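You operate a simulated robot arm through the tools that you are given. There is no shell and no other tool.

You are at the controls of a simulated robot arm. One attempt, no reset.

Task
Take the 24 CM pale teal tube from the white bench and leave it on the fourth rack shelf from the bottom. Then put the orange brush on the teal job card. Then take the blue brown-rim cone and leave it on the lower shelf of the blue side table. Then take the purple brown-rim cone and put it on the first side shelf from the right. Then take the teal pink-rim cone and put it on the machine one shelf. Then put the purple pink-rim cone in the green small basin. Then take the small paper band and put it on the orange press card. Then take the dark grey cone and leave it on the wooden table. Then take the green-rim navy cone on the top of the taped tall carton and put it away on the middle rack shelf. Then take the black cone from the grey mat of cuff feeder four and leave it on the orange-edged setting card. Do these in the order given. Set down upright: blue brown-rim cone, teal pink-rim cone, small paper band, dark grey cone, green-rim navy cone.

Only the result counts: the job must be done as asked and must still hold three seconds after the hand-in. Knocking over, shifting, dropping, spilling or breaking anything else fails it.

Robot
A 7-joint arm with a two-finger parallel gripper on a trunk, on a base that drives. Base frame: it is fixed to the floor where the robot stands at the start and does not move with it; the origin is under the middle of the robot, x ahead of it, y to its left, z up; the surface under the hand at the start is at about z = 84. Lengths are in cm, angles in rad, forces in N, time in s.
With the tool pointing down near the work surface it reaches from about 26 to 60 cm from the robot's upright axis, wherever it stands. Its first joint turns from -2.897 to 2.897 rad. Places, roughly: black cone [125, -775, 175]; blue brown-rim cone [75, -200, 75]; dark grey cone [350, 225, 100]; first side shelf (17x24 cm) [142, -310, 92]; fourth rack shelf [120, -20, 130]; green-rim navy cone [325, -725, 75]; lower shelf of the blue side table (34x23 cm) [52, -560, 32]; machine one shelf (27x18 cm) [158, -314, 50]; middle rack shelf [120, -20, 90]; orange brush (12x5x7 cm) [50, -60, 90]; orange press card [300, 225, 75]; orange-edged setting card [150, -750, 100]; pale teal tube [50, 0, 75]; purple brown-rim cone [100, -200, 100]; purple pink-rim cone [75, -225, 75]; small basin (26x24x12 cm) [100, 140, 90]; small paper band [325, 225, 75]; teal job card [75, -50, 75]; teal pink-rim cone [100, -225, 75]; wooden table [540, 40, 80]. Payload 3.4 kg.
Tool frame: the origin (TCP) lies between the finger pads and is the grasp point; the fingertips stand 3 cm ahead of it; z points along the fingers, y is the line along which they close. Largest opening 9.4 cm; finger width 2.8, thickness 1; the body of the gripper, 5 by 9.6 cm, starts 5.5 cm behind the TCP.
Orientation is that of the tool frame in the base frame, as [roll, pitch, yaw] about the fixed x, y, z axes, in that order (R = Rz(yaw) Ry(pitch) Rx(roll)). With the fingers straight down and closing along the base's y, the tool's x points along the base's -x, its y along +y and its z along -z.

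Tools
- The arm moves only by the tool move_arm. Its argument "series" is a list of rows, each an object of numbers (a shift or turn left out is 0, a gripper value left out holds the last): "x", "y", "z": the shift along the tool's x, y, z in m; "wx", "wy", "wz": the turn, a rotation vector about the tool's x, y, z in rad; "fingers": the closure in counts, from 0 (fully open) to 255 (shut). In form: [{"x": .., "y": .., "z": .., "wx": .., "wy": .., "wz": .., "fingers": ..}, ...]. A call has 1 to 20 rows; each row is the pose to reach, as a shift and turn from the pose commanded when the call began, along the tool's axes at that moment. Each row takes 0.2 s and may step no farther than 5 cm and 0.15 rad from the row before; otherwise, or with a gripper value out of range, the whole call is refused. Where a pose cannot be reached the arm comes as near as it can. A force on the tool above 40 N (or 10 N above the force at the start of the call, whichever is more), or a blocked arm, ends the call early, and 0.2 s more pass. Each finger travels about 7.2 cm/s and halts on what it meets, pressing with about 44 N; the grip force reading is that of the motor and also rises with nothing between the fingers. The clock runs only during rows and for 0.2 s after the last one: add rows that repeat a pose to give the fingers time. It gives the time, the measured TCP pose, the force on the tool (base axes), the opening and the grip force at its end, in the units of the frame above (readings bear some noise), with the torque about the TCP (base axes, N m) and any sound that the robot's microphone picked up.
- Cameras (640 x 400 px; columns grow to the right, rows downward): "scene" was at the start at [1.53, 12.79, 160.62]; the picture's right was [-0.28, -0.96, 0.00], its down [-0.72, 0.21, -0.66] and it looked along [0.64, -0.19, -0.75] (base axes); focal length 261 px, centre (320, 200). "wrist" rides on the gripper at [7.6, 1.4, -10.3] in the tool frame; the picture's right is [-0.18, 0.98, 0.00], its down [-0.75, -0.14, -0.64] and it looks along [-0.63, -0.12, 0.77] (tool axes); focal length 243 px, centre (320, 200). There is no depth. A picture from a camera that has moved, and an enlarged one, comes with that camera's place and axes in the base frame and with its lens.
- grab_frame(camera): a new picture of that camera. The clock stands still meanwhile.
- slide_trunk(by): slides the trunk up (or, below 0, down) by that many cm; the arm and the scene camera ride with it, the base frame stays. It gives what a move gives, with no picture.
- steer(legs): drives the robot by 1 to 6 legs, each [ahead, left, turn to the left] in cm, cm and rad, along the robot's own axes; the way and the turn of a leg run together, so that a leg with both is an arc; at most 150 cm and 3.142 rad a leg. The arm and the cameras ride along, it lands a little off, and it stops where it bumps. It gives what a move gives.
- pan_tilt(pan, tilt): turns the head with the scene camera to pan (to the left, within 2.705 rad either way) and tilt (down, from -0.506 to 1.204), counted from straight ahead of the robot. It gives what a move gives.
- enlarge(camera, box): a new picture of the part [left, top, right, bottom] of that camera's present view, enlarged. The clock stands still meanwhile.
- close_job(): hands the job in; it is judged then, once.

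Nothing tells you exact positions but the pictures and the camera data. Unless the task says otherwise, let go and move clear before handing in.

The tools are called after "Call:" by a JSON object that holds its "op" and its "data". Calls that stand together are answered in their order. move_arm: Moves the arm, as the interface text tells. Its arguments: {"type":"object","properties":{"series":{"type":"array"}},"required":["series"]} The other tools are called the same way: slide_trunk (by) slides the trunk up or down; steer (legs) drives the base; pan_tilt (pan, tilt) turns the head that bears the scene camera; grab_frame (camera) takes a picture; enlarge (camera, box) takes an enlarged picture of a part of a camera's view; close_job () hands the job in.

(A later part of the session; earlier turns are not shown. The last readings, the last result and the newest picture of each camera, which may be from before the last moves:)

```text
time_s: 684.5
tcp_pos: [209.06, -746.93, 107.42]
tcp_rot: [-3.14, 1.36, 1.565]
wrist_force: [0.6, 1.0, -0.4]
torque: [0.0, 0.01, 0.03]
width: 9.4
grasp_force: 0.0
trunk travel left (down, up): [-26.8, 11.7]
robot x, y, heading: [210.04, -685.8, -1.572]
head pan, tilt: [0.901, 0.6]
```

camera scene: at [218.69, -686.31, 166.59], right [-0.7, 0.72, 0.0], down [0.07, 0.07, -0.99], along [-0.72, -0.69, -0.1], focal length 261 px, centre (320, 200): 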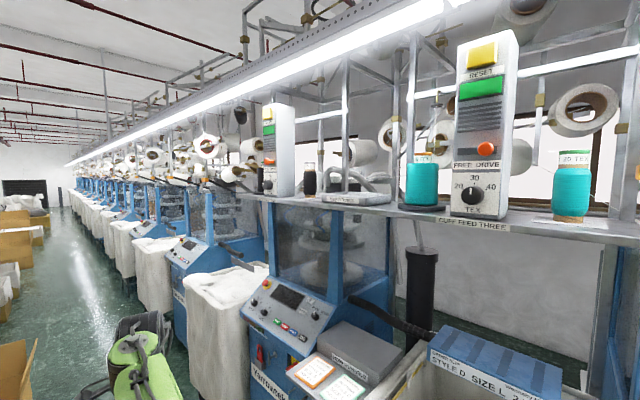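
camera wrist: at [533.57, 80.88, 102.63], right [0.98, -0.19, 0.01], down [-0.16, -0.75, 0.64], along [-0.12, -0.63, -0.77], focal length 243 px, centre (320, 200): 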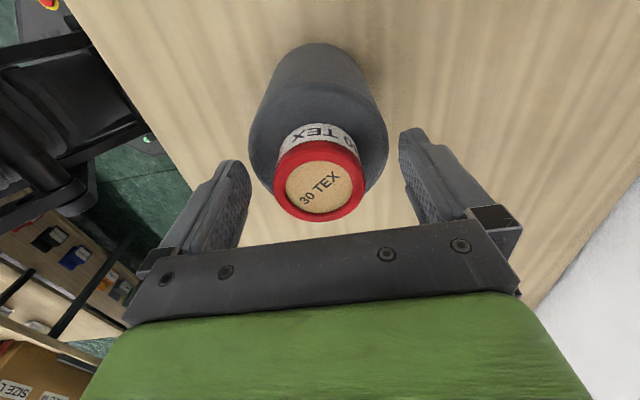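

Call:
{"op": "steer", "data": {"legs": [[36, 0, 0], [0, 0, 1.573]]}}

Call:
{"op": "pan_tilt", "data": {"pan": 0.0, "tilt": 0.8}}

Call:
{"op": "grab_frame", "data": {"camera": "scene"}}

Call:
{"op": "enlarge", "data": {"camera": "scene", "box": [250, 90, 430, 225]}}

```text
time_s: 690.7
tcp_pos: [271.2, -721.46, 107.44]
tcp_rot: [-3.139, 1.361, -3.137]
wrist_force: [-0.1, 0.7, 0.6]
torque: [0.02, -0.01, 0.02]
width: 9.42
grasp_force: 0.0
trunk travel left (down, up): [-26.8, 11.7]
robot x, y, heading: [209.85, -720.97, 0.014]
head pan, tilt: [0.901, 0.6]
```

```text
time_s: 691.9
tcp_pos: [271.21, -721.5, 107.34]
tcp_rot: [-3.141, 1.362, -3.135]
wrist_force: [-0.5, 0.2, -0.6]
torque: [-0.02, -0.03, 0.0]
width: 9.37
grasp_force: 0.1
trunk travel left (down, up): [-26.8, 11.7]
robot x, y, heading: [210.25, -721.25, 0.008]
head pan, tilt: [0.0, 0.799]
```

```text
taken
camera scene: at [211.88, -706.17, 160.29], right [0.01, -1.0, 0.0], down [-0.72, -0.01, -0.7], along [0.7, 0.01, -0.72], focal length 261 px, centre (320, 200)
```

scene: 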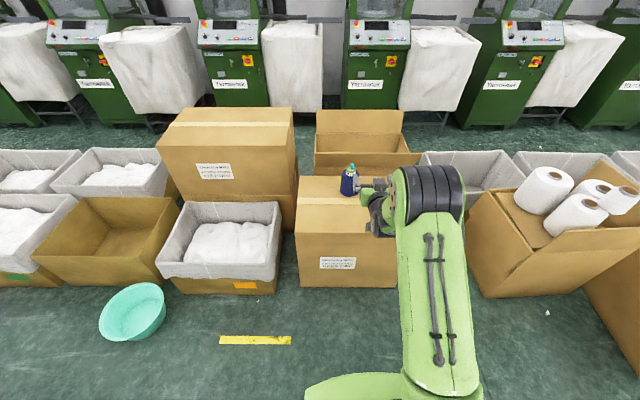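

```text
2.96 times, centred on (340, 158) of scene
camera zoom: at [211.88, -706.17, 160.29], right [0.01, -1.0, 0.0], down [-0.72, -0.01, -0.7], along [0.7, 0.01, -0.72], focal length 773 px, centre (261, 326)
```

zoom: 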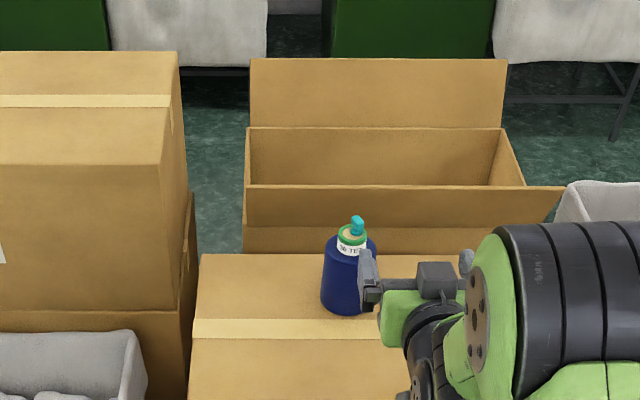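

Carton: west face x≈289, top z≈56; cone at ≈(321,-721.6), rim z≈72.5. I'll lower the trunk 20 cm, extend the arm and bring the hand to neck height in front of the carton.

Call:
{"op": "slide_trunk", "data": {"by": -20}}

Call:
{"op": "move_arm", "data": {"series": [{"x": 0.033, "z": 0.024}, {"x": 0.066, "z": 0.048}, {"x": 0.1, "z": 0.071}, {"x": 0.133, "z": 0.095}, {"x": 0.133, "z": 0.095}]}}

Call:
{"op": "grab_frame", "data": {"camera": "wrist"}}

Call:
{"op": "grab_frame", "data": {"camera": "scene"}}

```text
time_s: 694.1
tcp_pos: [271.24, -721.58, 87.39]
tcp_rot: [-3.138, 1.362, -3.136]
wrist_force: [-0.3, -0.4, 0.7]
torque: [0.01, 0.02, 0.0]
width: 9.4
grasp_force: 0.1
trunk travel left (down, up): [-6.8, 31.7]
robot x, y, heading: [209.74, -721.26, 0.008]
head pan, tilt: [0.0, 0.799]
```

```text
time_s: 695.3
tcp_pos: [277.74, -721.52, 72.41]
tcp_rot: [-3.139, 1.363, -3.135]
wrist_force: [-0.1, 0.2, -0.4]
torque: [-0.01, 0.02, -0.03]
width: 9.38
grasp_force: 0.1
trunk travel left (down, up): [-6.8, 31.7]
robot x, y, heading: [210.06, -721.13, 0.008]
head pan, tilt: [0.0, 0.799]
```

```text
taken
camera wrist: at [266.16, -720.15, 66.99], right [0.04, 0.98, 0.18], down [-0.47, -0.14, 0.87], along [0.88, -0.12, 0.46], focal length 243 px, centre (320, 200)
```

wrist: 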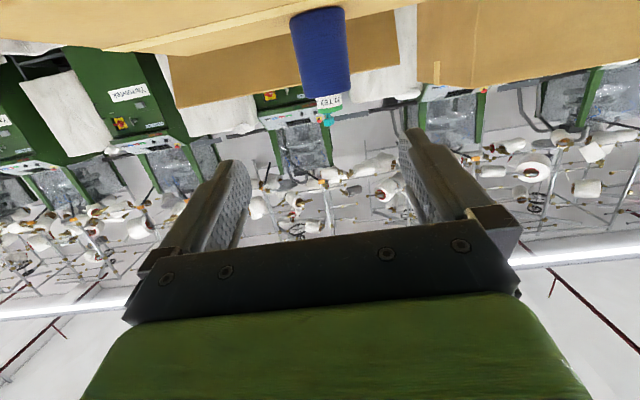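

```text
taken
camera scene: at [211.87, -706.18, 140.29], right [0.01, -1.0, 0.0], down [-0.72, -0.01, -0.7], along [0.7, 0.01, -0.72], focal length 261 px, centre (320, 200)
```

scene: 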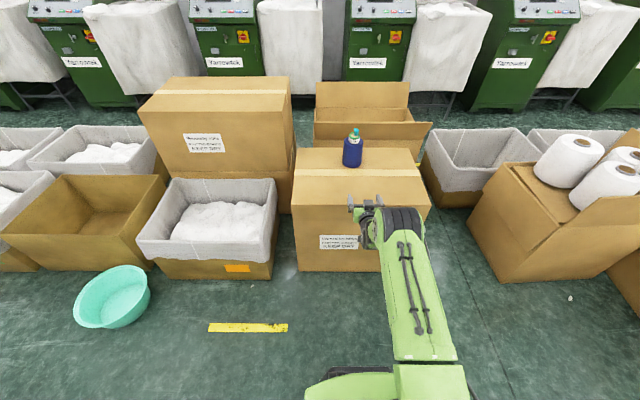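

Two camera heights now allow triangulating the cone. Enlarging both.

Call:
{"op": "enlarge", "data": {"camera": "scene", "box": [290, 100, 430, 205]}}

Call:
{"op": "enlarge", "data": {"camera": "wrist", "box": [240, 0, 400, 130]}}

```text
3.81 times, centred on (360, 152) of scene
camera zoom: at [211.87, -706.18, 140.29], right [0.01, -1.0, 0.0], down [-0.72, -0.01, -0.7], along [0.7, 0.01, -0.72], focal length 994 px, centre (168, 381)
```

zoom: 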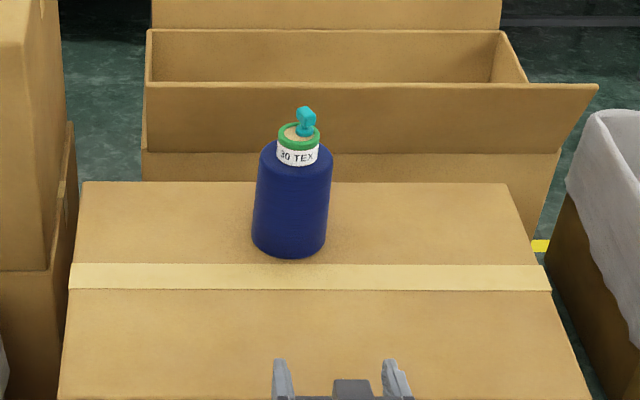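

```text
3.08 times, centred on (320, 65) of wrist
camera zoom: at [266.16, -720.15, 66.99], right [0.04, 0.98, 0.18], down [-0.47, -0.14, 0.87], along [0.88, -0.12, 0.46], focal length 746 px, centre (320, 615)
```

zoom: 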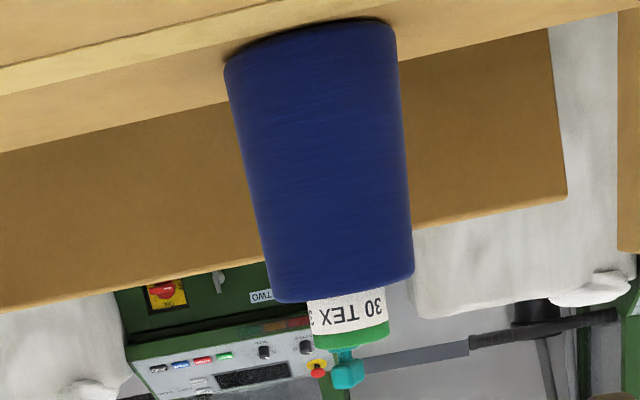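

Cone neck: x≈318, y≈-721.4, z 71.5–74.3. Raising 1.6 cm and driving in.

Call:
{"op": "move_arm", "data": {"series": [{"x": -0.0157, "z": -0.0033}, {"x": -0.0157, "z": -0.0033}]}}

Call:
{"op": "steer", "data": {"legs": [[29, 0, -0.006]]}}

Call:
{"op": "grab_frame", "data": {"camera": "wrist"}}

Call:
{"op": "enlarge", "data": {"camera": "scene", "box": [290, 120, 430, 225]}}

```text
time_s: 695.9
tcp_pos: [277.64, -721.57, 73.97]
tcp_rot: [-3.139, 1.359, -3.136]
wrist_force: [-0.3, -0.7, 0.4]
torque: [0.0, -0.05, 0.01]
width: 9.39
grasp_force: 0.0
trunk travel left (down, up): [-6.8, 31.7]
robot x, y, heading: [209.97, -721.14, 0.009]
head pan, tilt: [0.0, 0.799]
```

```text
time_s: 697.9
tcp_pos: [306.81, -721.62, 73.85]
tcp_rot: [-3.14, 1.36, 3.141]
wrist_force: [-0.9, 0.5, 0.2]
torque: [-0.02, 0.03, 0.0]
width: 9.4
grasp_force: 0.1
trunk travel left (down, up): [-6.8, 31.7]
robot x, y, heading: [238.97, -721.21, 0.004]
head pan, tilt: [0.0, 0.799]
```

```text
taken
camera wrist: at [295.18, -720.24, 68.58], right [0.04, 0.98, 0.18], down [-0.47, -0.14, 0.87], along [0.88, -0.12, 0.46], focal length 243 px, centre (320, 200)
```

wrist: 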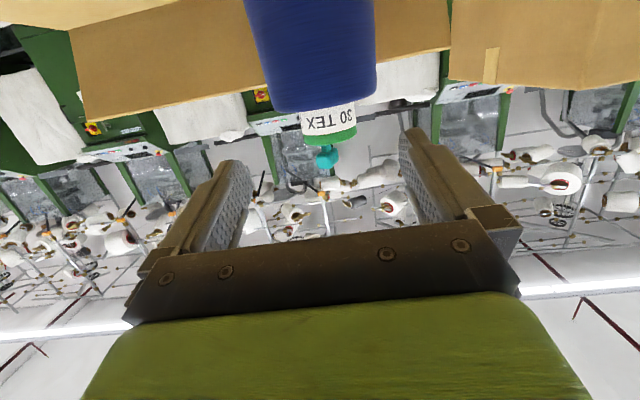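

```text
3.81 times, centred on (360, 172) of scene
camera zoom: at [241.0, -705.99, 140.29], right [0.0, -1.0, 0.0], down [-0.72, 0.0, -0.7], along [0.7, 0.0, -0.72], focal length 994 px, centre (168, 305)
```

zoom: 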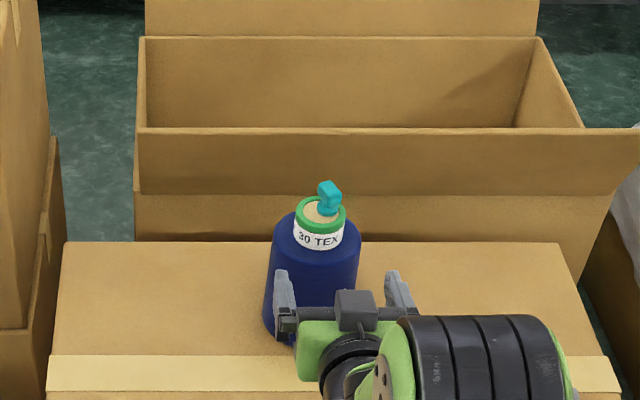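

Neck centre ≈(316.8,-721.3), z 71.3–73.8. Driving the last 10 cm and gripping.

Call:
{"op": "steer", "data": {"legs": [[10, 0, 0]]}}

Call:
{"op": "grab_frame", "data": {"camera": "wrist"}}

```text
time_s: 699.0
tcp_pos: [316.71, -721.64, 73.91]
tcp_rot: [-3.14, 1.359, -3.141]
wrist_force: [-0.7, -0.1, 0.3]
torque: [-0.01, 0.0, 0.02]
width: 9.38
grasp_force: 0.1
trunk travel left (down, up): [-6.8, 31.7]
robot x, y, heading: [249.13, -720.92, 0.003]
head pan, tilt: [0.0, 0.799]
```

```text
taken
camera wrist: at [305.21, -720.23, 68.56], right [0.04, 0.98, 0.18], down [-0.47, -0.14, 0.87], along [0.88, -0.12, 0.46], focal length 243 px, centre (320, 200)
```

wrist: 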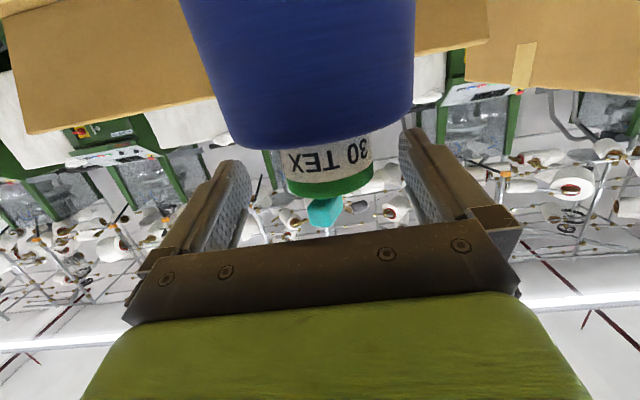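

Call:
{"op": "move_arm", "data": {"series": [{"fingers": 80}, {"fingers": 160}, {"fingers": 255}, {"fingers": 255}, {"fingers": 255}]}}

Call:
{"op": "move_arm", "data": {"series": [{"x": -0.0147, "z": -0.0031}, {"x": -0.0293, "z": -0.0062}, {"x": -0.0587, "z": -0.0125}, {"x": -0.0978, "z": -0.0208}, {"x": -0.1174, "z": -0.025}, {"x": -0.1174, "z": -0.025}]}}

Call:
{"op": "grab_frame", "data": {"camera": "wrist"}}

Call:
{"op": "grab_frame", "data": {"camera": "scene"}}

```text
time_s: 700.2
tcp_pos: [316.68, -721.68, 73.88]
tcp_rot: [-3.141, 1.362, 3.141]
wrist_force: [1.0, 3.5, 3.4]
torque: [0.26, -0.16, 0.1]
width: 4.91
grasp_force: 43.4
trunk travel left (down, up): [-6.8, 31.7]
robot x, y, heading: [248.91, -720.7, 0.003]
head pan, tilt: [0.0, 0.799]
```

```text
time_s: 701.6
tcp_pos: [316.83, -721.68, 85.78]
tcp_rot: [-3.141, 1.36, 3.141]
wrist_force: [-0.3, -0.7, -3.0]
torque: [0.0, 0.04, -0.02]
width: 4.9
grasp_force: 44.2
trunk travel left (down, up): [-6.8, 31.7]
robot x, y, heading: [248.99, -721.3, 0.003]
head pan, tilt: [0.0, 0.799]
```

```text
taken
camera wrist: at [305.27, -720.27, 80.61], right [0.04, 0.98, 0.18], down [-0.47, -0.14, 0.87], along [0.88, -0.12, 0.46], focal length 243 px, centre (320, 200)
```

wrist: 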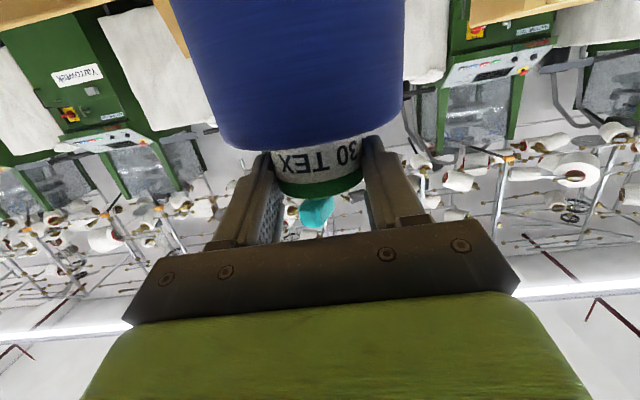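

```text
taken
camera scene: at [250.98, -705.95, 140.29], right [0.0, -1.0, 0.0], down [-0.72, 0.0, -0.7], along [0.7, 0.0, -0.72], focal length 261 px, centre (320, 200)
```

scene: 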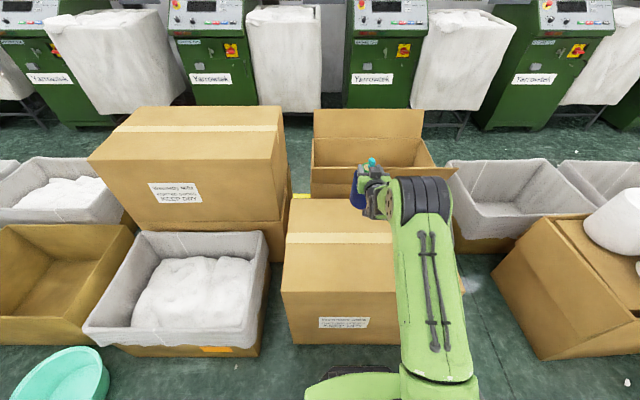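

Held. Backing out, then raising the arm while leaving the trunk low (keeps the elbow low for the rack).

Call:
{"op": "steer", "data": {"legs": [[-40, 0, 0]]}}

Call:
{"op": "move_arm", "data": {"series": [{"x": -0.04, "z": -0.012}, {"x": -0.08, "z": -0.024}, {"x": -0.12, "z": -0.036}, {"x": -0.16, "z": -0.048}, {"x": -0.2, "z": -0.06}, {"x": -0.21, "z": -0.065}, {"x": -0.21, "z": -0.065}]}}

Call:
{"op": "steer", "data": {"legs": [[0, 0, 1.568], [150, 0, 0], [150, 0, 0]]}}

```text
time_s: 704.1
tcp_pos: [277.04, -721.96, 86.0]
tcp_rot: [-3.141, 1.36, 3.137]
wrist_force: [-1.1, 0.5, -2.7]
torque: [0.0, 0.08, 0.0]
width: 4.93
grasp_force: 43.9
trunk travel left (down, up): [-6.8, 31.7]
robot x, y, heading: [209.28, -721.27, 0.006]
head pan, tilt: [0.0, 0.799]
```

```text
time_s: 705.7
tcp_pos: [275.05, -722.12, 107.78]
tcp_rot: [-3.141, 1.359, 3.137]
wrist_force: [0.1, 1.1, -2.8]
torque: [-0.02, 0.03, 0.01]
width: 4.88
grasp_force: 44.3
trunk travel left (down, up): [-6.8, 31.7]
robot x, y, heading: [209.11, -721.06, 0.001]
head pan, tilt: [0.0, 0.799]
```

```text
time_s: 724.0
tcp_pos: [206.89, -355.86, 107.64]
tcp_rot: [-3.14, 1.36, -1.562]
wrist_force: [-0.3, 0.3, -3.4]
torque: [-0.08, -0.01, -0.05]
width: 4.91
grasp_force: 43.9
trunk travel left (down, up): [-6.8, 31.7]
robot x, y, heading: [206.45, -421.96, 1.578]
head pan, tilt: [0.0, 0.799]
```

Call:
{"op": "steer", "data": {"legs": [[150, -8, -0.007], [100, -8, 0], [109, -5, 0], [0, 0, 1.571]]}}

Call:
{"op": "pan_tilt", "data": {"pan": 0.0, "tilt": 0.6}}

Call:
{"op": "grab_frame", "data": {"camera": "scene"}}

```text
refused: leg 1 is longer than a leg can be; nothing moved
```

```text
time_s: 724.7
tcp_pos: [206.96, -355.88, 107.77]
tcp_rot: [-3.141, 1.359, -1.561]
wrist_force: [-0.3, -0.3, -3.0]
torque: [-0.05, -0.01, 0.02]
width: 4.89
grasp_force: 44.1
trunk travel left (down, up): [-6.8, 31.7]
robot x, y, heading: [206.92, -421.69, 1.578]
head pan, tilt: [0.0, 0.6]
```

```text
taken
camera scene: at [191.49, -419.34, 141.97], right [1.0, 0.01, 0.0], down [0.01, -0.57, -0.82], along [-0.01, 0.82, -0.57], focal length 261 px, centre (320, 200)
```

scene: 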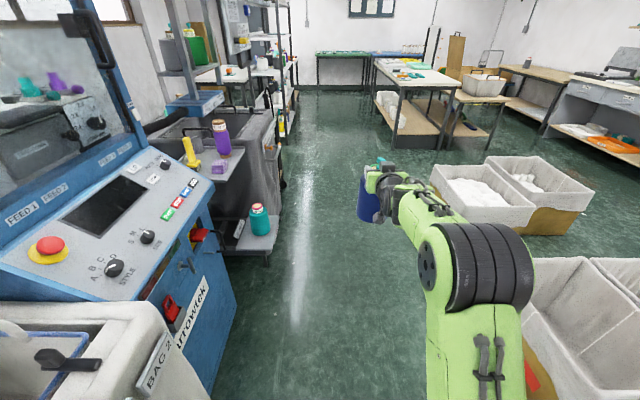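

Both cones at machine one stand well. Continuing with slightly shorter legs.

Call:
{"op": "steer", "data": {"legs": [[140, -6, -0.007], [110, -6, 0], [109, -6, 0], [0, 0, 1.571]]}}

Call:
{"op": "pan_tilt", "data": {"pan": 0.0, "tilt": 0.5}}

Call:
{"op": "grab_frame", "data": {"camera": "scene"}}

```text
time_s: 746.1
tcp_pos: [156.38, -59.46, 107.74]
tcp_rot: [-3.14, 1.359, 0.012]
wrist_force: [0.3, 0.4, -2.5]
torque: [0.01, -0.07, -0.03]
width: 4.88
grasp_force: 43.9
trunk travel left (down, up): [-6.8, 31.7]
robot x, y, heading: [222.17, -59.03, -3.126]
head pan, tilt: [0.0, 0.6]
```

```text
time_s: 746.8
tcp_pos: [156.21, -59.42, 107.85]
tcp_rot: [-3.14, 1.36, 0.012]
wrist_force: [0.2, 1.0, -3.1]
torque: [-0.01, -0.05, 0.0]
width: 4.91
grasp_force: 44.1
trunk travel left (down, up): [-6.8, 31.7]
robot x, y, heading: [222.55, -59.35, -3.126]
head pan, tilt: [0.0, 0.499]
```

```text
taken
camera scene: at [219.33, -74.91, 142.88], right [-0.02, 1.0, 0.0], down [0.48, 0.01, -0.88], along [-0.88, -0.01, -0.48], focal length 261 px, centre (320, 200)
```

scene: 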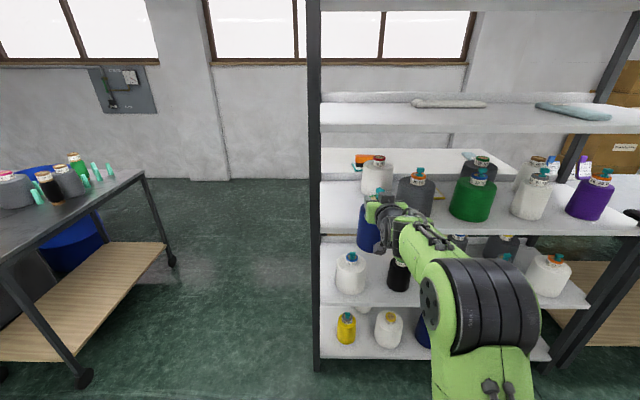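

Call:
{"op": "enlarge", "data": {"camera": "scene", "box": [300, 140, 460, 260]}}

Call:
{"op": "grab_frame", "data": {"camera": "wrist"}}

```text
3.33 times, centred on (380, 200) of scene
camera zoom: at [219.33, -74.91, 142.88], right [-0.02, 1.0, 0.0], down [0.48, 0.01, -0.88], along [-0.88, -0.01, -0.48], focal length 870 px, centre (120, 200)
```

zoom: 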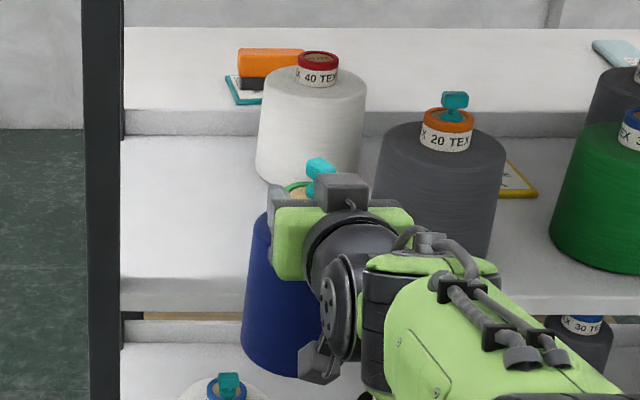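

```text
taken
camera wrist: at [168.03, -60.87, 102.42], right [-0.03, -0.98, 0.18], down [0.47, 0.15, 0.87], along [-0.88, 0.11, 0.46], focal length 243 px, centre (320, 200)
```

wrist: 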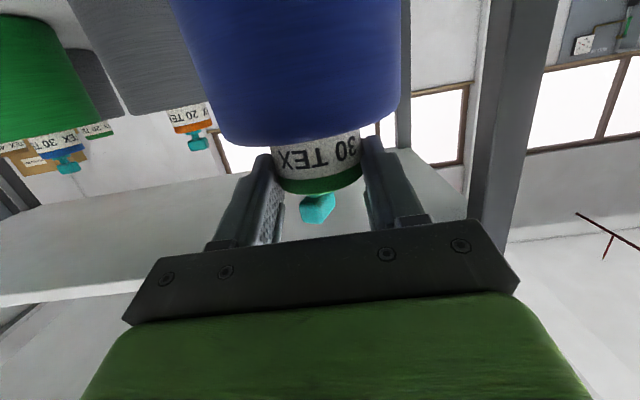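

I need the shelf's height precisely before going in. Raising the hand and backing 18 cm for a second viewpoint.

Call:
{"op": "move_arm", "data": {"series": [{"x": -0.0391, "z": -0.0083}, {"x": -0.0587, "z": -0.0125}, {"x": -0.0587, "z": -0.0125}]}}

Call:
{"op": "enlarge", "data": {"camera": "scene", "box": [300, 140, 460, 260]}}

Call:
{"op": "steer", "data": {"legs": [[-18, 0, 0]]}}

Call:
{"op": "enlarge", "data": {"camera": "scene", "box": [300, 120, 460, 240]}}

```text
time_s: 747.6
tcp_pos: [156.34, -59.48, 113.77]
tcp_rot: [-3.142, 1.36, 0.012]
wrist_force: [0.1, 0.9, -3.7]
torque: [0.01, -0.04, -0.02]
width: 4.92
grasp_force: 44.2
trunk travel left (down, up): [-6.8, 31.7]
robot x, y, heading: [222.19, -59.41, -3.126]
head pan, tilt: [0.0, 0.499]
```

```text
3.33 times, centred on (380, 200) of scene
camera zoom: at [219.32, -74.91, 142.88], right [-0.02, 1.0, 0.0], down [0.48, 0.01, -0.88], along [-0.88, -0.01, -0.48], focal length 870 px, centre (120, 200)
```

zoom: 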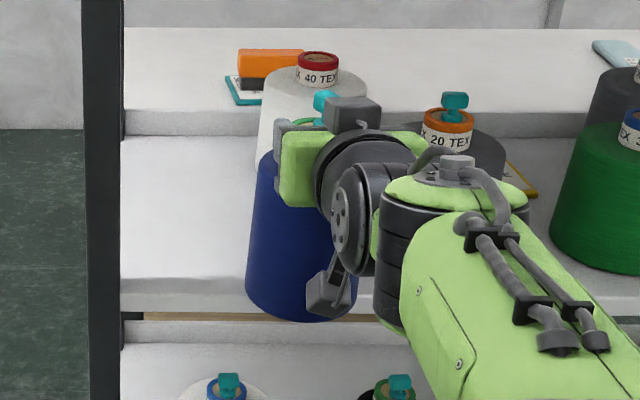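

```text
time_s: 749.1
tcp_pos: [174.19, -59.23, 113.85]
tcp_rot: [-3.139, 1.361, 0.012]
wrist_force: [0.4, -0.6, -3.2]
torque: [-0.03, -0.08, 0.01]
width: 4.89
grasp_force: 44.3
trunk travel left (down, up): [-6.8, 31.7]
robot x, y, heading: [240.26, -58.9, -3.125]
head pan, tilt: [0.0, 0.499]
```

```text
3.33 times, centred on (380, 180) of scene
camera zoom: at [237.39, -74.63, 142.89], right [-0.02, 1.0, 0.0], down [0.48, 0.01, -0.88], along [-0.88, -0.01, -0.48], focal length 870 px, centre (120, 267)
```

zoom: 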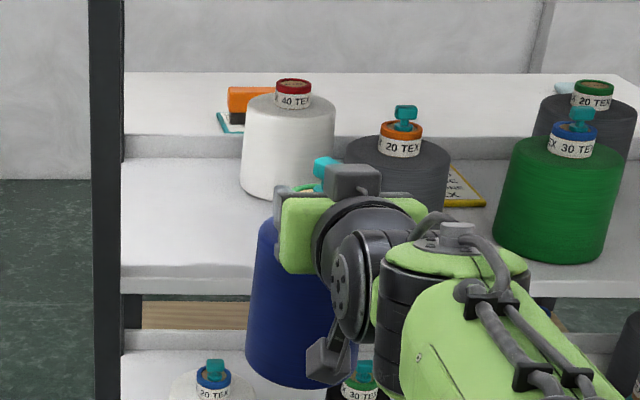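

Shelf three: top z≈91.5, edge x≈143. Target spot (133,-62): clear of the white cone (119,-53) and grey one (137,-43). Driving in stages.

Call:
{"op": "steer", "data": {"legs": [[26, 2.2, 0]]}}

Call:
{"op": "grab_frame", "data": {"camera": "scene"}}

Call:
{"op": "enlarge", "data": {"camera": "scene", "box": [300, 140, 460, 260]}}

```text
time_s: 751.0
tcp_pos: [147.96, -61.8, 113.67]
tcp_rot: [-3.139, 1.357, 0.014]
wrist_force: [0.1, -0.2, -3.4]
torque: [-0.04, -0.07, -0.02]
width: 4.89
grasp_force: 44.7
trunk travel left (down, up): [-6.8, 31.7]
robot x, y, heading: [213.7, -61.7, -3.127]
head pan, tilt: [0.0, 0.499]
```

```text
taken
camera scene: at [211.04, -77.27, 142.88], right [-0.02, 1.0, 0.0], down [0.48, 0.01, -0.88], along [-0.88, -0.01, -0.48], focal length 261 px, centre (320, 200)
```

scene: 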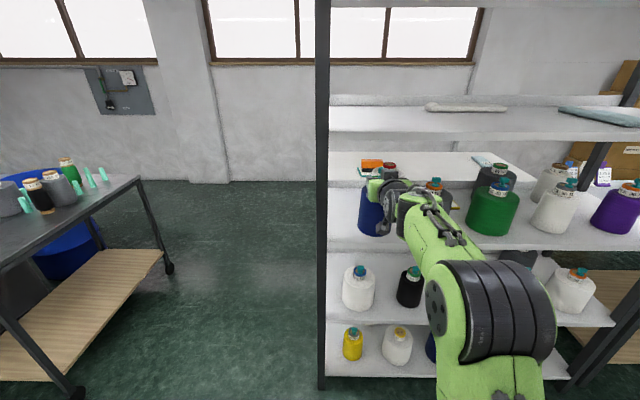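

```text
3.33 times, centred on (380, 200) of scene
camera zoom: at [211.04, -77.27, 142.88], right [-0.02, 1.0, 0.0], down [0.48, 0.01, -0.88], along [-0.88, -0.01, -0.48], focal length 870 px, centre (120, 200)
```

zoom: 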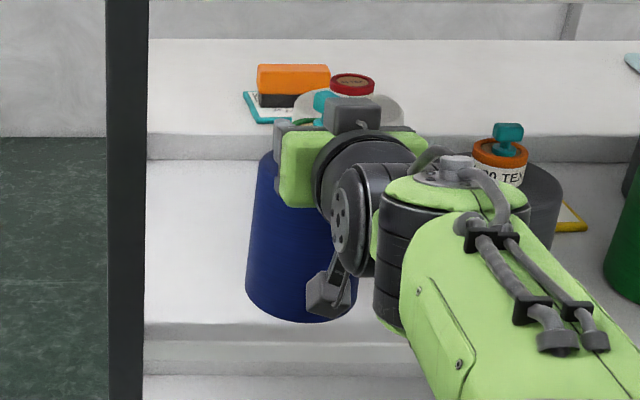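

Call:
{"op": "steer", "data": {"legs": [[14.5, 0, 0]]}}

Call:
{"op": "enlarge", "data": {"camera": "scene", "box": [300, 140, 460, 260]}}

Call:
{"op": "grab_frame", "data": {"camera": "wrist"}}

```text
time_s: 752.3
tcp_pos: [133.43, -62.21, 113.58]
tcp_rot: [-3.14, 1.357, 0.01]
wrist_force: [0.4, 0.0, -2.7]
torque: [0.02, -0.03, 0.0]
width: 4.9
grasp_force: 43.9
trunk travel left (down, up): [-6.8, 31.7]
robot x, y, heading: [199.44, -62.03, -3.125]
head pan, tilt: [0.0, 0.499]
```

```text
3.33 times, centred on (380, 200) of scene
camera zoom: at [196.55, -77.5, 142.88], right [-0.02, 1.0, 0.0], down [0.48, 0.01, -0.88], along [-0.88, -0.01, -0.48], focal length 870 px, centre (120, 200)
```

zoom: 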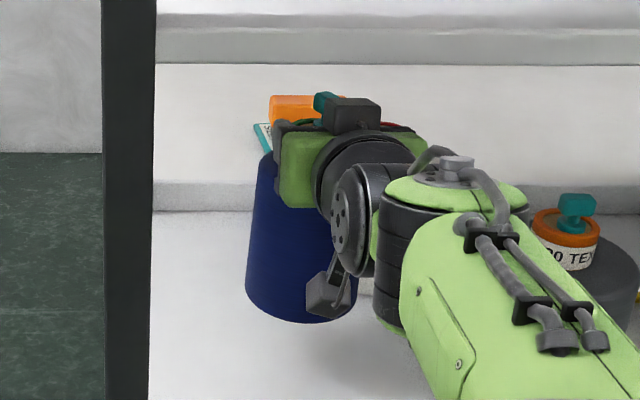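

```text
taken
camera wrist: at [145.23, -63.5, 108.39], right [-0.03, -0.98, 0.18], down [0.47, 0.15, 0.87], along [-0.88, 0.11, 0.45], focal length 243 px, centre (320, 200)
```

wrist: 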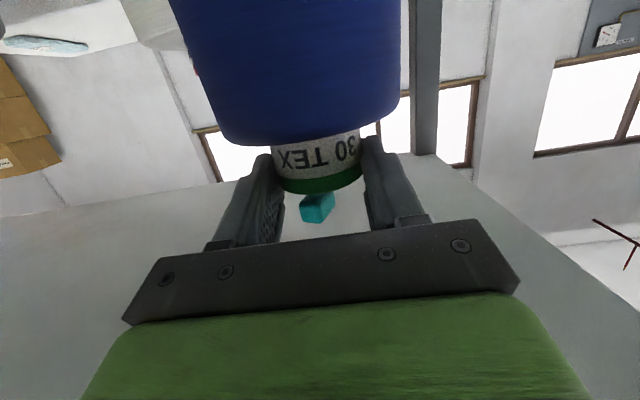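

Over the shelf. Lowering.

Call:
{"op": "move_arm", "data": {"series": [{"x": 0.0195, "z": 0.0042}, {"x": 0.039, "z": 0.0085}, {"x": 0.044, "z": 0.0095}, {"x": 0.044, "z": 0.0095}]}}

Call:
{"op": "move_arm", "data": {"series": [{"x": 0.0025, "z": 0.0005}, {"x": 0.005, "z": 0.001}, {"x": 0.005, "z": 0.001}, {"x": 0.005, "z": 0.001}]}}

```text
time_s: 753.3
tcp_pos: [133.7, -62.18, 109.41]
tcp_rot: [-3.14, 1.358, 0.012]
wrist_force: [-0.6, 0.9, -2.6]
torque: [0.01, -0.07, -0.01]
width: 4.88
grasp_force: 43.5
trunk travel left (down, up): [-6.8, 31.7]
robot x, y, heading: [199.47, -62.21, -3.129]
head pan, tilt: [0.0, 0.499]
```

```text
time_s: 754.3
tcp_pos: [133.54, -62.11, 108.63]
tcp_rot: [-3.139, 1.358, 0.013]
wrist_force: [-0.5, 0.4, -2.8]
torque: [-0.01, -0.04, 0.02]
width: 4.91
grasp_force: 44.5
trunk travel left (down, up): [-6.8, 31.7]
robot x, y, heading: [199.38, -62.11, -3.12]
head pan, tilt: [0.0, 0.499]
```

Call:
{"op": "move_arm", "data": {"series": [{"x": 0.0025, "z": 0.0005}, {"x": 0.005, "z": 0.001}, {"x": 0.005, "z": 0.001}, {"x": 0.005, "z": 0.001}]}}

```text
time_s: 755.3
tcp_pos: [133.66, -62.18, 108.27]
tcp_rot: [-3.139, 1.358, 0.012]
wrist_force: [-0.1, 0.3, -2.6]
torque: [-0.04, -0.08, -0.01]
width: 4.9
grasp_force: 43.7
trunk travel left (down, up): [-6.8, 31.7]
robot x, y, heading: [199.64, -61.79, -3.127]
head pan, tilt: [0.0, 0.499]
```

Call:
{"op": "move_arm", "data": {"series": [{"x": 0.0025, "z": 0.0005}, {"x": 0.005, "z": 0.001}, {"x": 0.005, "z": 0.001}, {"x": 0.005, "z": 0.001}]}}

```text
time_s: 756.3
tcp_pos: [133.6, -62.2, 107.7]
tcp_rot: [3.141, 1.359, 0.012]
wrist_force: [-0.4, 0.2, -3.2]
torque: [-0.01, -0.06, 0.01]
width: 4.91
grasp_force: 43.6
trunk travel left (down, up): [-6.8, 31.7]
robot x, y, heading: [199.89, -62.2, -3.127]
head pan, tilt: [0.0, 0.499]
```

Call:
{"op": "move_arm", "data": {"series": [{"x": 0.0025, "z": 0.0005}, {"x": 0.005, "z": 0.001}, {"x": 0.005, "z": 0.001}, {"x": 0.005, "z": 0.001}]}}

Call:
{"op": "enlarge", "data": {"camera": "scene", "box": [300, 160, 460, 280]}}

```text
time_s: 757.3
tcp_pos: [133.76, -62.18, 107.28]
tcp_rot: [-3.141, 1.356, 0.012]
wrist_force: [0.5, 0.1, -3.1]
torque: [0.03, -0.06, 0.06]
width: 4.9
grasp_force: 43.9
trunk travel left (down, up): [-6.8, 31.7]
robot x, y, heading: [200.12, -61.95, -3.13]
head pan, tilt: [0.0, 0.499]
```

```text
3.33 times, centred on (380, 220) of scene
camera zoom: at [196.69, -77.49, 142.88], right [-0.02, 1.0, 0.0], down [0.48, 0.01, -0.88], along [-0.88, -0.01, -0.48], focal length 870 px, centre (120, 133)
```

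zoom: 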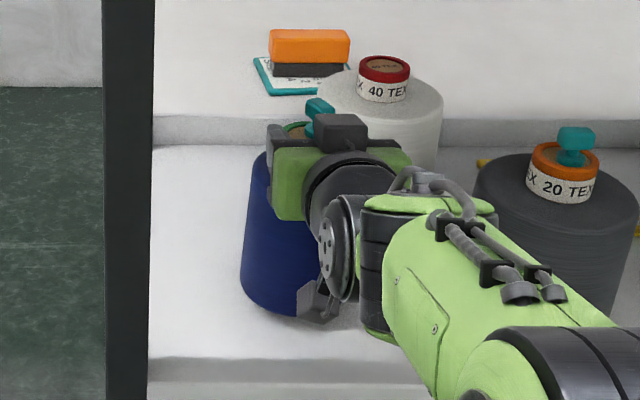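

Call:
{"op": "move_arm", "data": {"series": [{"x": 0.0025, "z": 0.0005}, {"x": 0.004, "z": 0.0009}, {"x": 0.004, "z": 0.0009}, {"x": 0.004, "z": 0.0009}]}}

```text
time_s: 758.3
tcp_pos: [133.76, -62.16, 106.66]
tcp_rot: [-3.14, 1.358, 0.011]
wrist_force: [-0.8, 0.5, -2.2]
torque: [-0.02, -0.03, 0.02]
width: 4.92
grasp_force: 43.7
trunk travel left (down, up): [-6.8, 31.7]
robot x, y, heading: [199.46, -61.82, -3.125]
head pan, tilt: [0.0, 0.499]
```

Call:
{"op": "move_arm", "data": {"series": [{"x": 0.0025, "z": 0.0005}, {"x": 0.004, "z": 0.0009}, {"x": 0.004, "z": 0.0009}, {"x": 0.004, "z": 0.0009}]}}

```text
time_s: 759.3
tcp_pos: [133.63, -62.09, 106.42]
tcp_rot: [-3.139, 1.358, 0.012]
wrist_force: [-0.2, 0.0, -2.6]
torque: [-0.03, -0.08, 0.0]
width: 4.91
grasp_force: 44.0
trunk travel left (down, up): [-6.8, 31.7]
robot x, y, heading: [199.46, -62.05, -3.126]
head pan, tilt: [0.0, 0.499]
```

Call:
{"op": "move_arm", "data": {"series": [{"x": 0.0025, "z": 0.0005}, {"x": 0.004, "z": 0.0009}, {"x": 0.004, "z": 0.0009}, {"x": 0.004, "z": 0.0009}]}}

```text
time_s: 760.3
tcp_pos: [133.68, -62.23, 106.17]
tcp_rot: [-3.139, 1.362, 0.013]
wrist_force: [-2.1, 0.1, 2.2]
torque: [-0.09, 0.5, -0.05]
width: 4.9
grasp_force: 43.5
trunk travel left (down, up): [-6.8, 31.7]
robot x, y, heading: [199.67, -62.01, -3.124]
head pan, tilt: [0.0, 0.499]
```

Call:
{"op": "move_arm", "data": {"series": [{"x": 0.001, "z": 0.0002}, {"x": 0.002, "z": 0.0004}, {"x": 0.002, "z": 0.0004}]}}

```text
time_s: 761.1
tcp_pos: [133.67, -62.17, 106.06]
tcp_rot: [-3.139, 1.366, 0.011]
wrist_force: [-4.3, 0.3, 13.5]
torque: [-0.11, 0.25, -0.06]
width: 4.87
grasp_force: 44.1
trunk travel left (down, up): [-6.8, 31.7]
robot x, y, heading: [199.92, -62.1, -3.129]
head pan, tilt: [0.0, 0.499]
```

Seated. Relieving slightly and opening slowly.

Call:
{"op": "move_arm", "data": {"series": [{"x": -0.001, "z": -0.0002}, {"x": -0.001, "z": -0.0002}, {"x": -0.001, "z": -0.0002, "fingers": 190}, {"x": -0.001, "z": -0.0002, "fingers": 150}, {"x": -0.001, "z": -0.0002, "fingers": 110}, {"x": -0.001, "z": -0.0002, "fingers": 60}, {"x": -0.001, "z": -0.0002, "fingers": 20}, {"x": -0.001, "z": -0.0002, "fingers": 0}, {"x": -0.001, "z": -0.0002, "fingers": 0}]}}

Call:
{"op": "grab_frame", "data": {"camera": "wrist"}}

Call:
{"op": "enlarge", "data": {"camera": "scene", "box": [300, 160, 460, 280]}}

```text
time_s: 763.1
tcp_pos: [133.64, -62.13, 105.91]
tcp_rot: [-3.141, 1.361, 0.013]
wrist_force: [0.2, 1.0, 0.0]
torque: [0.01, 0.05, 0.0]
width: 9.39
grasp_force: 0.0
trunk travel left (down, up): [-6.8, 31.7]
robot x, y, heading: [199.54, -62.03, -3.129]
head pan, tilt: [0.0, 0.499]
```

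```text
taken
camera wrist: at [145.39, -63.5, 100.62], right [-0.03, -0.98, 0.18], down [0.47, 0.15, 0.87], along [-0.88, 0.11, 0.46], focal length 243 px, centre (320, 200)
```

wrist: 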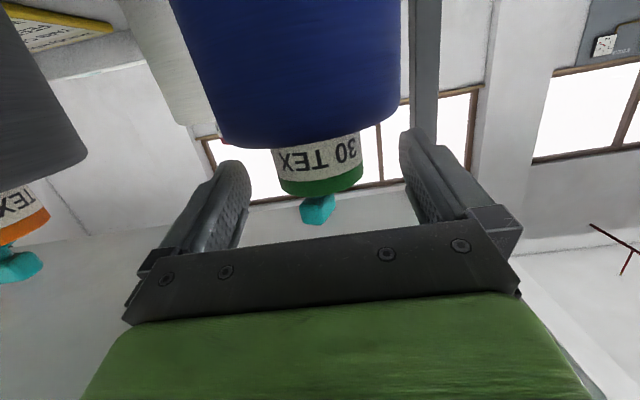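

```text
3.33 times, centred on (380, 220) of scene
camera zoom: at [196.74, -77.49, 142.88], right [-0.02, 1.0, 0.0], down [0.48, 0.01, -0.88], along [-0.88, -0.01, -0.48], focal length 870 px, centre (120, 133)
```

zoom: 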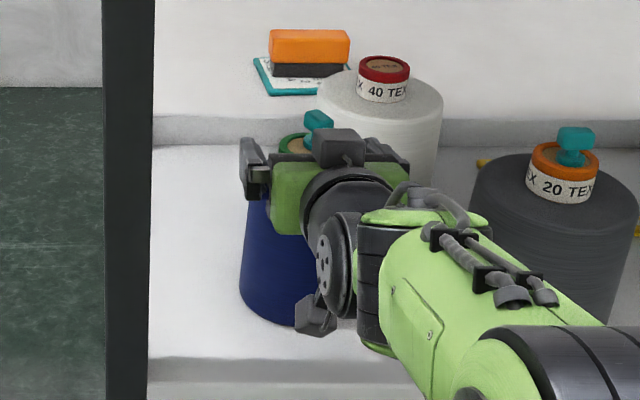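

Standing free. Raising 6 mm and backing straight out.

Call:
{"op": "move_arm", "data": {"series": [{"x": -0.006, "z": -0.0013}, {"x": -0.006, "z": -0.0013}]}}

Call:
{"op": "steer", "data": {"legs": [[-22, 0, 0]]}}

Call:
{"op": "grab_frame", "data": {"camera": "scene"}}

Call:
{"op": "enlarge", "data": {"camera": "scene", "box": [300, 130, 460, 250]}}

```text
time_s: 763.7
tcp_pos: [133.66, -62.3, 106.5]
tcp_rot: [-3.141, 1.36, 0.012]
wrist_force: [-0.4, 0.1, 0.0]
torque: [-0.01, 0.01, 0.03]
width: 9.4
grasp_force: 0.0
trunk travel left (down, up): [-6.8, 31.7]
robot x, y, heading: [199.66, -62.11, -3.129]
head pan, tilt: [0.0, 0.499]
```

```text
time_s: 765.4
tcp_pos: [155.83, -61.96, 106.55]
tcp_rot: [-3.139, 1.361, 0.012]
wrist_force: [-0.1, -0.1, 0.8]
torque: [-0.02, -0.01, -0.02]
width: 9.38
grasp_force: 0.1
trunk travel left (down, up): [-6.8, 31.7]
robot x, y, heading: [221.43, -61.8, -3.126]
head pan, tilt: [0.0, 0.499]
```

```text
taken
camera scene: at [218.83, -77.14, 142.89], right [-0.02, 1.0, 0.0], down [0.48, 0.01, -0.88], along [-0.88, -0.01, -0.48], focal length 261 px, centre (320, 200)
```

scene: 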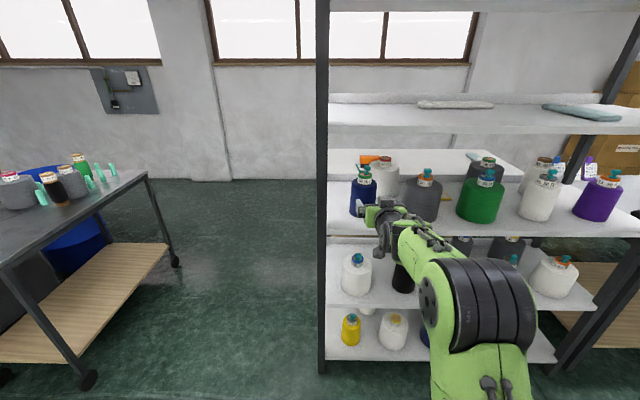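

```text
3.33 times, centred on (380, 190) of scene
camera zoom: at [218.83, -77.14, 142.89], right [-0.02, 1.0, 0.0], down [0.48, 0.01, -0.88], along [-0.88, -0.01, -0.48], focal length 870 px, centre (120, 233)
```

zoom: 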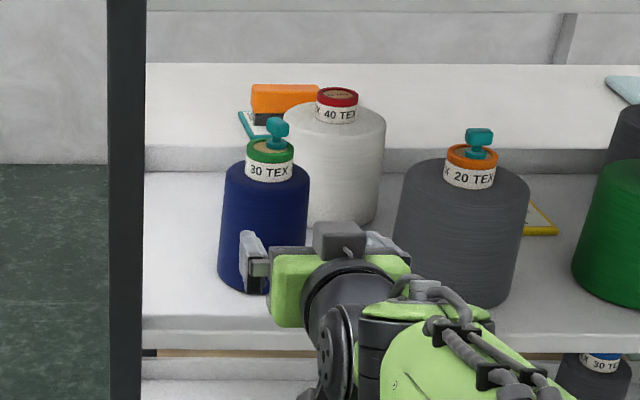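

The navy cone stands upright on the middle rack shelf. Last: the black cone on the feeder shelf. Driving back down the aisle.

Call:
{"op": "steer", "data": {"legs": [[0, 0, 1.555], [130, -8, 0], [140, 0, 0], [140, 0, 0], [140, 0, 0]]}}

Call:
{"op": "pan_tilt", "data": {"pan": -0.6, "tilt": 0.1}}

Call:
{"op": "grab_frame", "data": {"camera": "scene"}}

```text
time_s: 795.5
tcp_pos: [214.89, -678.57, 106.48]
tcp_rot: [3.142, 1.36, 1.583]
wrist_force: [-1.0, 0.2, 0.4]
torque: [-0.02, 0.0, -0.01]
width: 9.4
grasp_force: 0.1
trunk travel left (down, up): [-6.8, 31.7]
robot x, y, heading: [214.73, -612.39, -1.555]
head pan, tilt: [0.0, 0.499]
```

```text
time_s: 796.5
tcp_pos: [214.88, -678.54, 106.52]
tcp_rot: [-3.14, 1.36, 1.582]
wrist_force: [0.1, 0.5, 0.9]
torque: [-0.02, -0.02, -0.01]
width: 9.4
grasp_force: 0.0
trunk travel left (down, up): [-6.8, 31.7]
robot x, y, heading: [214.76, -612.52, -1.558]
head pan, tilt: [-0.6, 0.099]
```

```text
taken
camera scene: at [224.78, -614.26, 146.59], right [-0.83, 0.55, 0.0], down [0.06, 0.08, -0.99], along [-0.55, -0.83, -0.1], focal length 261 px, centre (320, 200)
```

scene: 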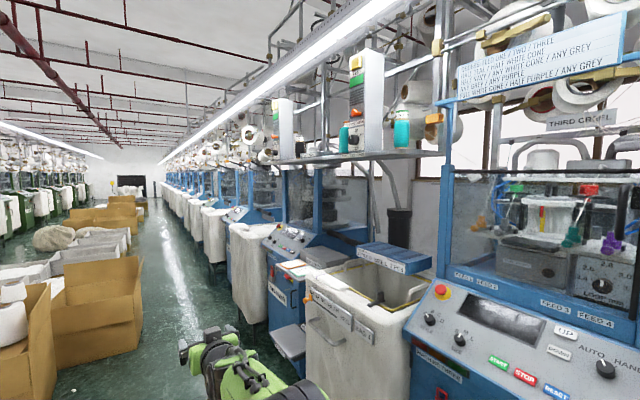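

Call:
{"op": "steer", "data": {"legs": [[0, 0, -0.016], [120, 0, 0]]}}

Call:
{"op": "slide_trunk", "data": {"by": 31}}

Call:
{"op": "pan_tilt", "data": {"pan": -1.3, "tilt": 0.3}}

Call:
{"op": "grab_frame", "data": {"camera": "scene"}}

```text
time_s: 802.9
tcp_pos: [214.57, -799.46, 106.44]
tcp_rot: [-3.138, 1.358, 1.572]
wrist_force: [-0.1, 0.3, -0.2]
torque: [0.0, 0.0, -0.02]
width: 9.4
grasp_force: 0.0
trunk travel left (down, up): [-6.8, 31.7]
robot x, y, heading: [215.31, -732.95, -1.56]
head pan, tilt: [-0.6, 0.099]
```

```text
time_s: 806.0
tcp_pos: [214.63, -799.49, 137.55]
tcp_rot: [-3.138, 1.359, 1.574]
wrist_force: [0.3, -0.1, 0.3]
torque: [0.0, -0.01, 0.03]
width: 9.42
grasp_force: 0.1
trunk travel left (down, up): [-37.8, 0.7]
robot x, y, heading: [214.79, -733.42, -1.566]
head pan, tilt: [-0.6, 0.099]
```

```text
time_s: 807.1
tcp_pos: [214.59, -799.47, 137.58]
tcp_rot: [-3.141, 1.359, 1.574]
wrist_force: [-0.3, 0.0, 0.0]
torque: [-0.02, 0.03, 0.02]
width: 9.39
grasp_force: 0.1
trunk travel left (down, up): [-37.8, 0.7]
robot x, y, heading: [215.16, -733.61, -1.564]
head pan, tilt: [-1.3, 0.3]
```

```text
taken
camera scene: at [221.25, -730.2, 175.78], right [-0.27, 0.96, 0.0], down [0.28, 0.08, -0.96], along [-0.92, -0.26, -0.3], focal length 261 px, centre (320, 200)
```

scene: 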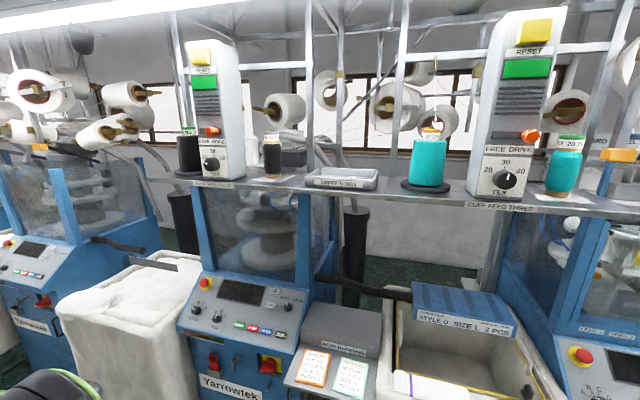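

Call:
{"op": "enlarge", "data": {"camera": "scene", "box": [160, 100, 400, 230]}}

Call:
{"op": "enlarge", "data": {"camera": "scene", "box": [270, 320, 400, 400]}}

```text
2.67 times, centred on (280, 165) of scene
camera zoom: at [221.25, -730.2, 175.78], right [-0.27, 0.96, 0.0], down [0.28, 0.08, -0.96], along [-0.92, -0.26, -0.3], focal length 696 px, centre (427, 293)
```

zoom: 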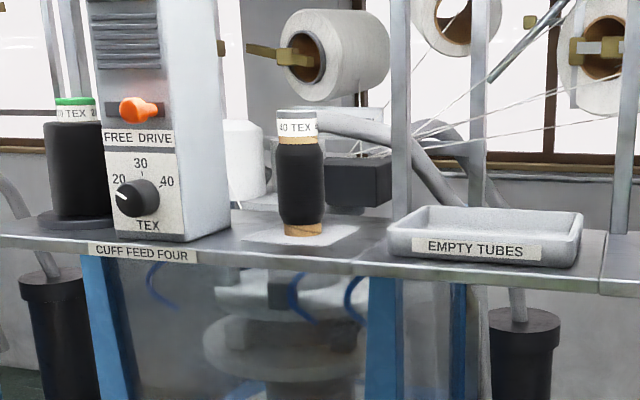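

```text
4.92 times, centred on (335, 360) of scene
camera zoom: at [221.25, -730.2, 175.78], right [-0.27, 0.96, 0.0], down [0.28, 0.08, -0.96], along [-0.92, -0.26, -0.3], focal length 1285 px, centre (246, -588)
```

zoom: 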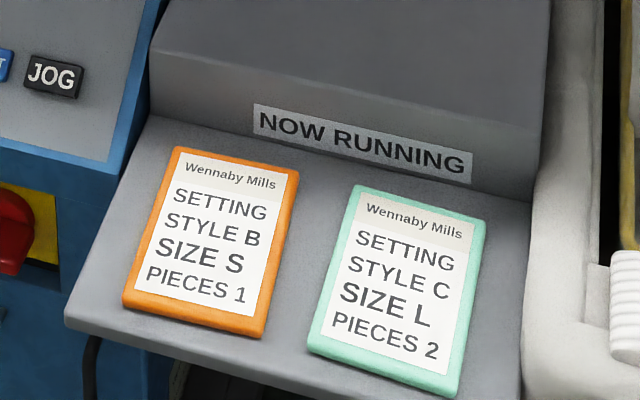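

The target black cone stands on the grey mat right of "CUFF FEED FOUR" at ≈(136.5,-771.5), base z≈156, slim (≈6 cm), 16 cm tall; the orange-edged card is at ≈(154.5,-751.3), z≈93. I'll shift away from the machines, raise the arm with a level tool, and turn to face -x.

Call:
{"op": "steer", "data": {"legs": [[0, 22, -0.008]]}}

Call:
{"op": "move_arm", "data": {"series": [{"x": -0.04, "z": -0.01}, {"x": -0.08, "z": -0.02}, {"x": -0.12, "z": -0.03}, {"x": -0.16, "z": -0.045}, {"x": -0.2, "z": -0.06}, {"x": -0.24, "z": -0.075}, {"x": -0.26, "z": -0.085}, {"x": -0.26, "z": -0.085}]}}

```text
time_s: 808.8
tcp_pos: [236.37, -799.29, 137.6]
tcp_rot: [-3.136, 1.361, 1.569]
wrist_force: [-0.2, -0.9, 0.3]
torque: [0.02, 0.03, -0.05]
width: 9.4
grasp_force: 0.0
trunk travel left (down, up): [-37.8, 0.7]
robot x, y, heading: [236.88, -733.66, -1.571]
head pan, tilt: [-1.3, 0.3]
```

```text
time_s: 810.6
tcp_pos: [236.26, -795.74, 163.8]
tcp_rot: [-3.138, 1.359, 1.567]
wrist_force: [-0.3, 0.4, -0.6]
torque: [0.0, 0.02, 0.0]
width: 9.39
grasp_force: 0.1
out of reach, approached as far as the arm can: row 7, 8
trunk travel left (down, up): [-37.8, 0.7]
robot x, y, heading: [237.31, -733.26, -1.573]
head pan, tilt: [-1.3, 0.3]
```

Reachable. Before turning, I check the floor for the small white cone near (166,-745).

Call:
{"op": "pan_tilt", "data": {"pan": -1.4, "tilt": 0.8}}

Call:
{"op": "grab_frame", "data": {"camera": "scene"}}

```text
time_s: 811.5
tcp_pos: [236.43, -795.61, 163.81]
tcp_rot: [-3.139, 1.358, 1.566]
wrist_force: [0.0, -0.4, 0.3]
torque: [0.0, -0.01, 0.01]
width: 9.36
grasp_force: 0.1
trunk travel left (down, up): [-37.8, 0.7]
robot x, y, heading: [237.33, -733.24, -1.572]
head pan, tilt: [-1.4, 0.799]
```

```text
taken
camera scene: at [244.46, -729.05, 171.35], right [-0.17, 0.99, 0.0], down [0.71, 0.12, -0.7], along [-0.69, -0.12, -0.72], focal length 261 px, centre (320, 200)
```

scene: 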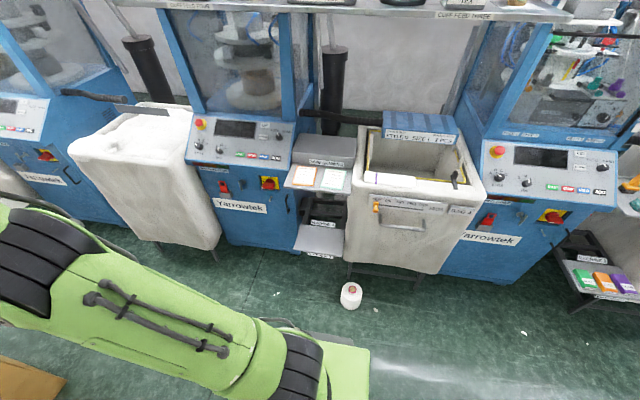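

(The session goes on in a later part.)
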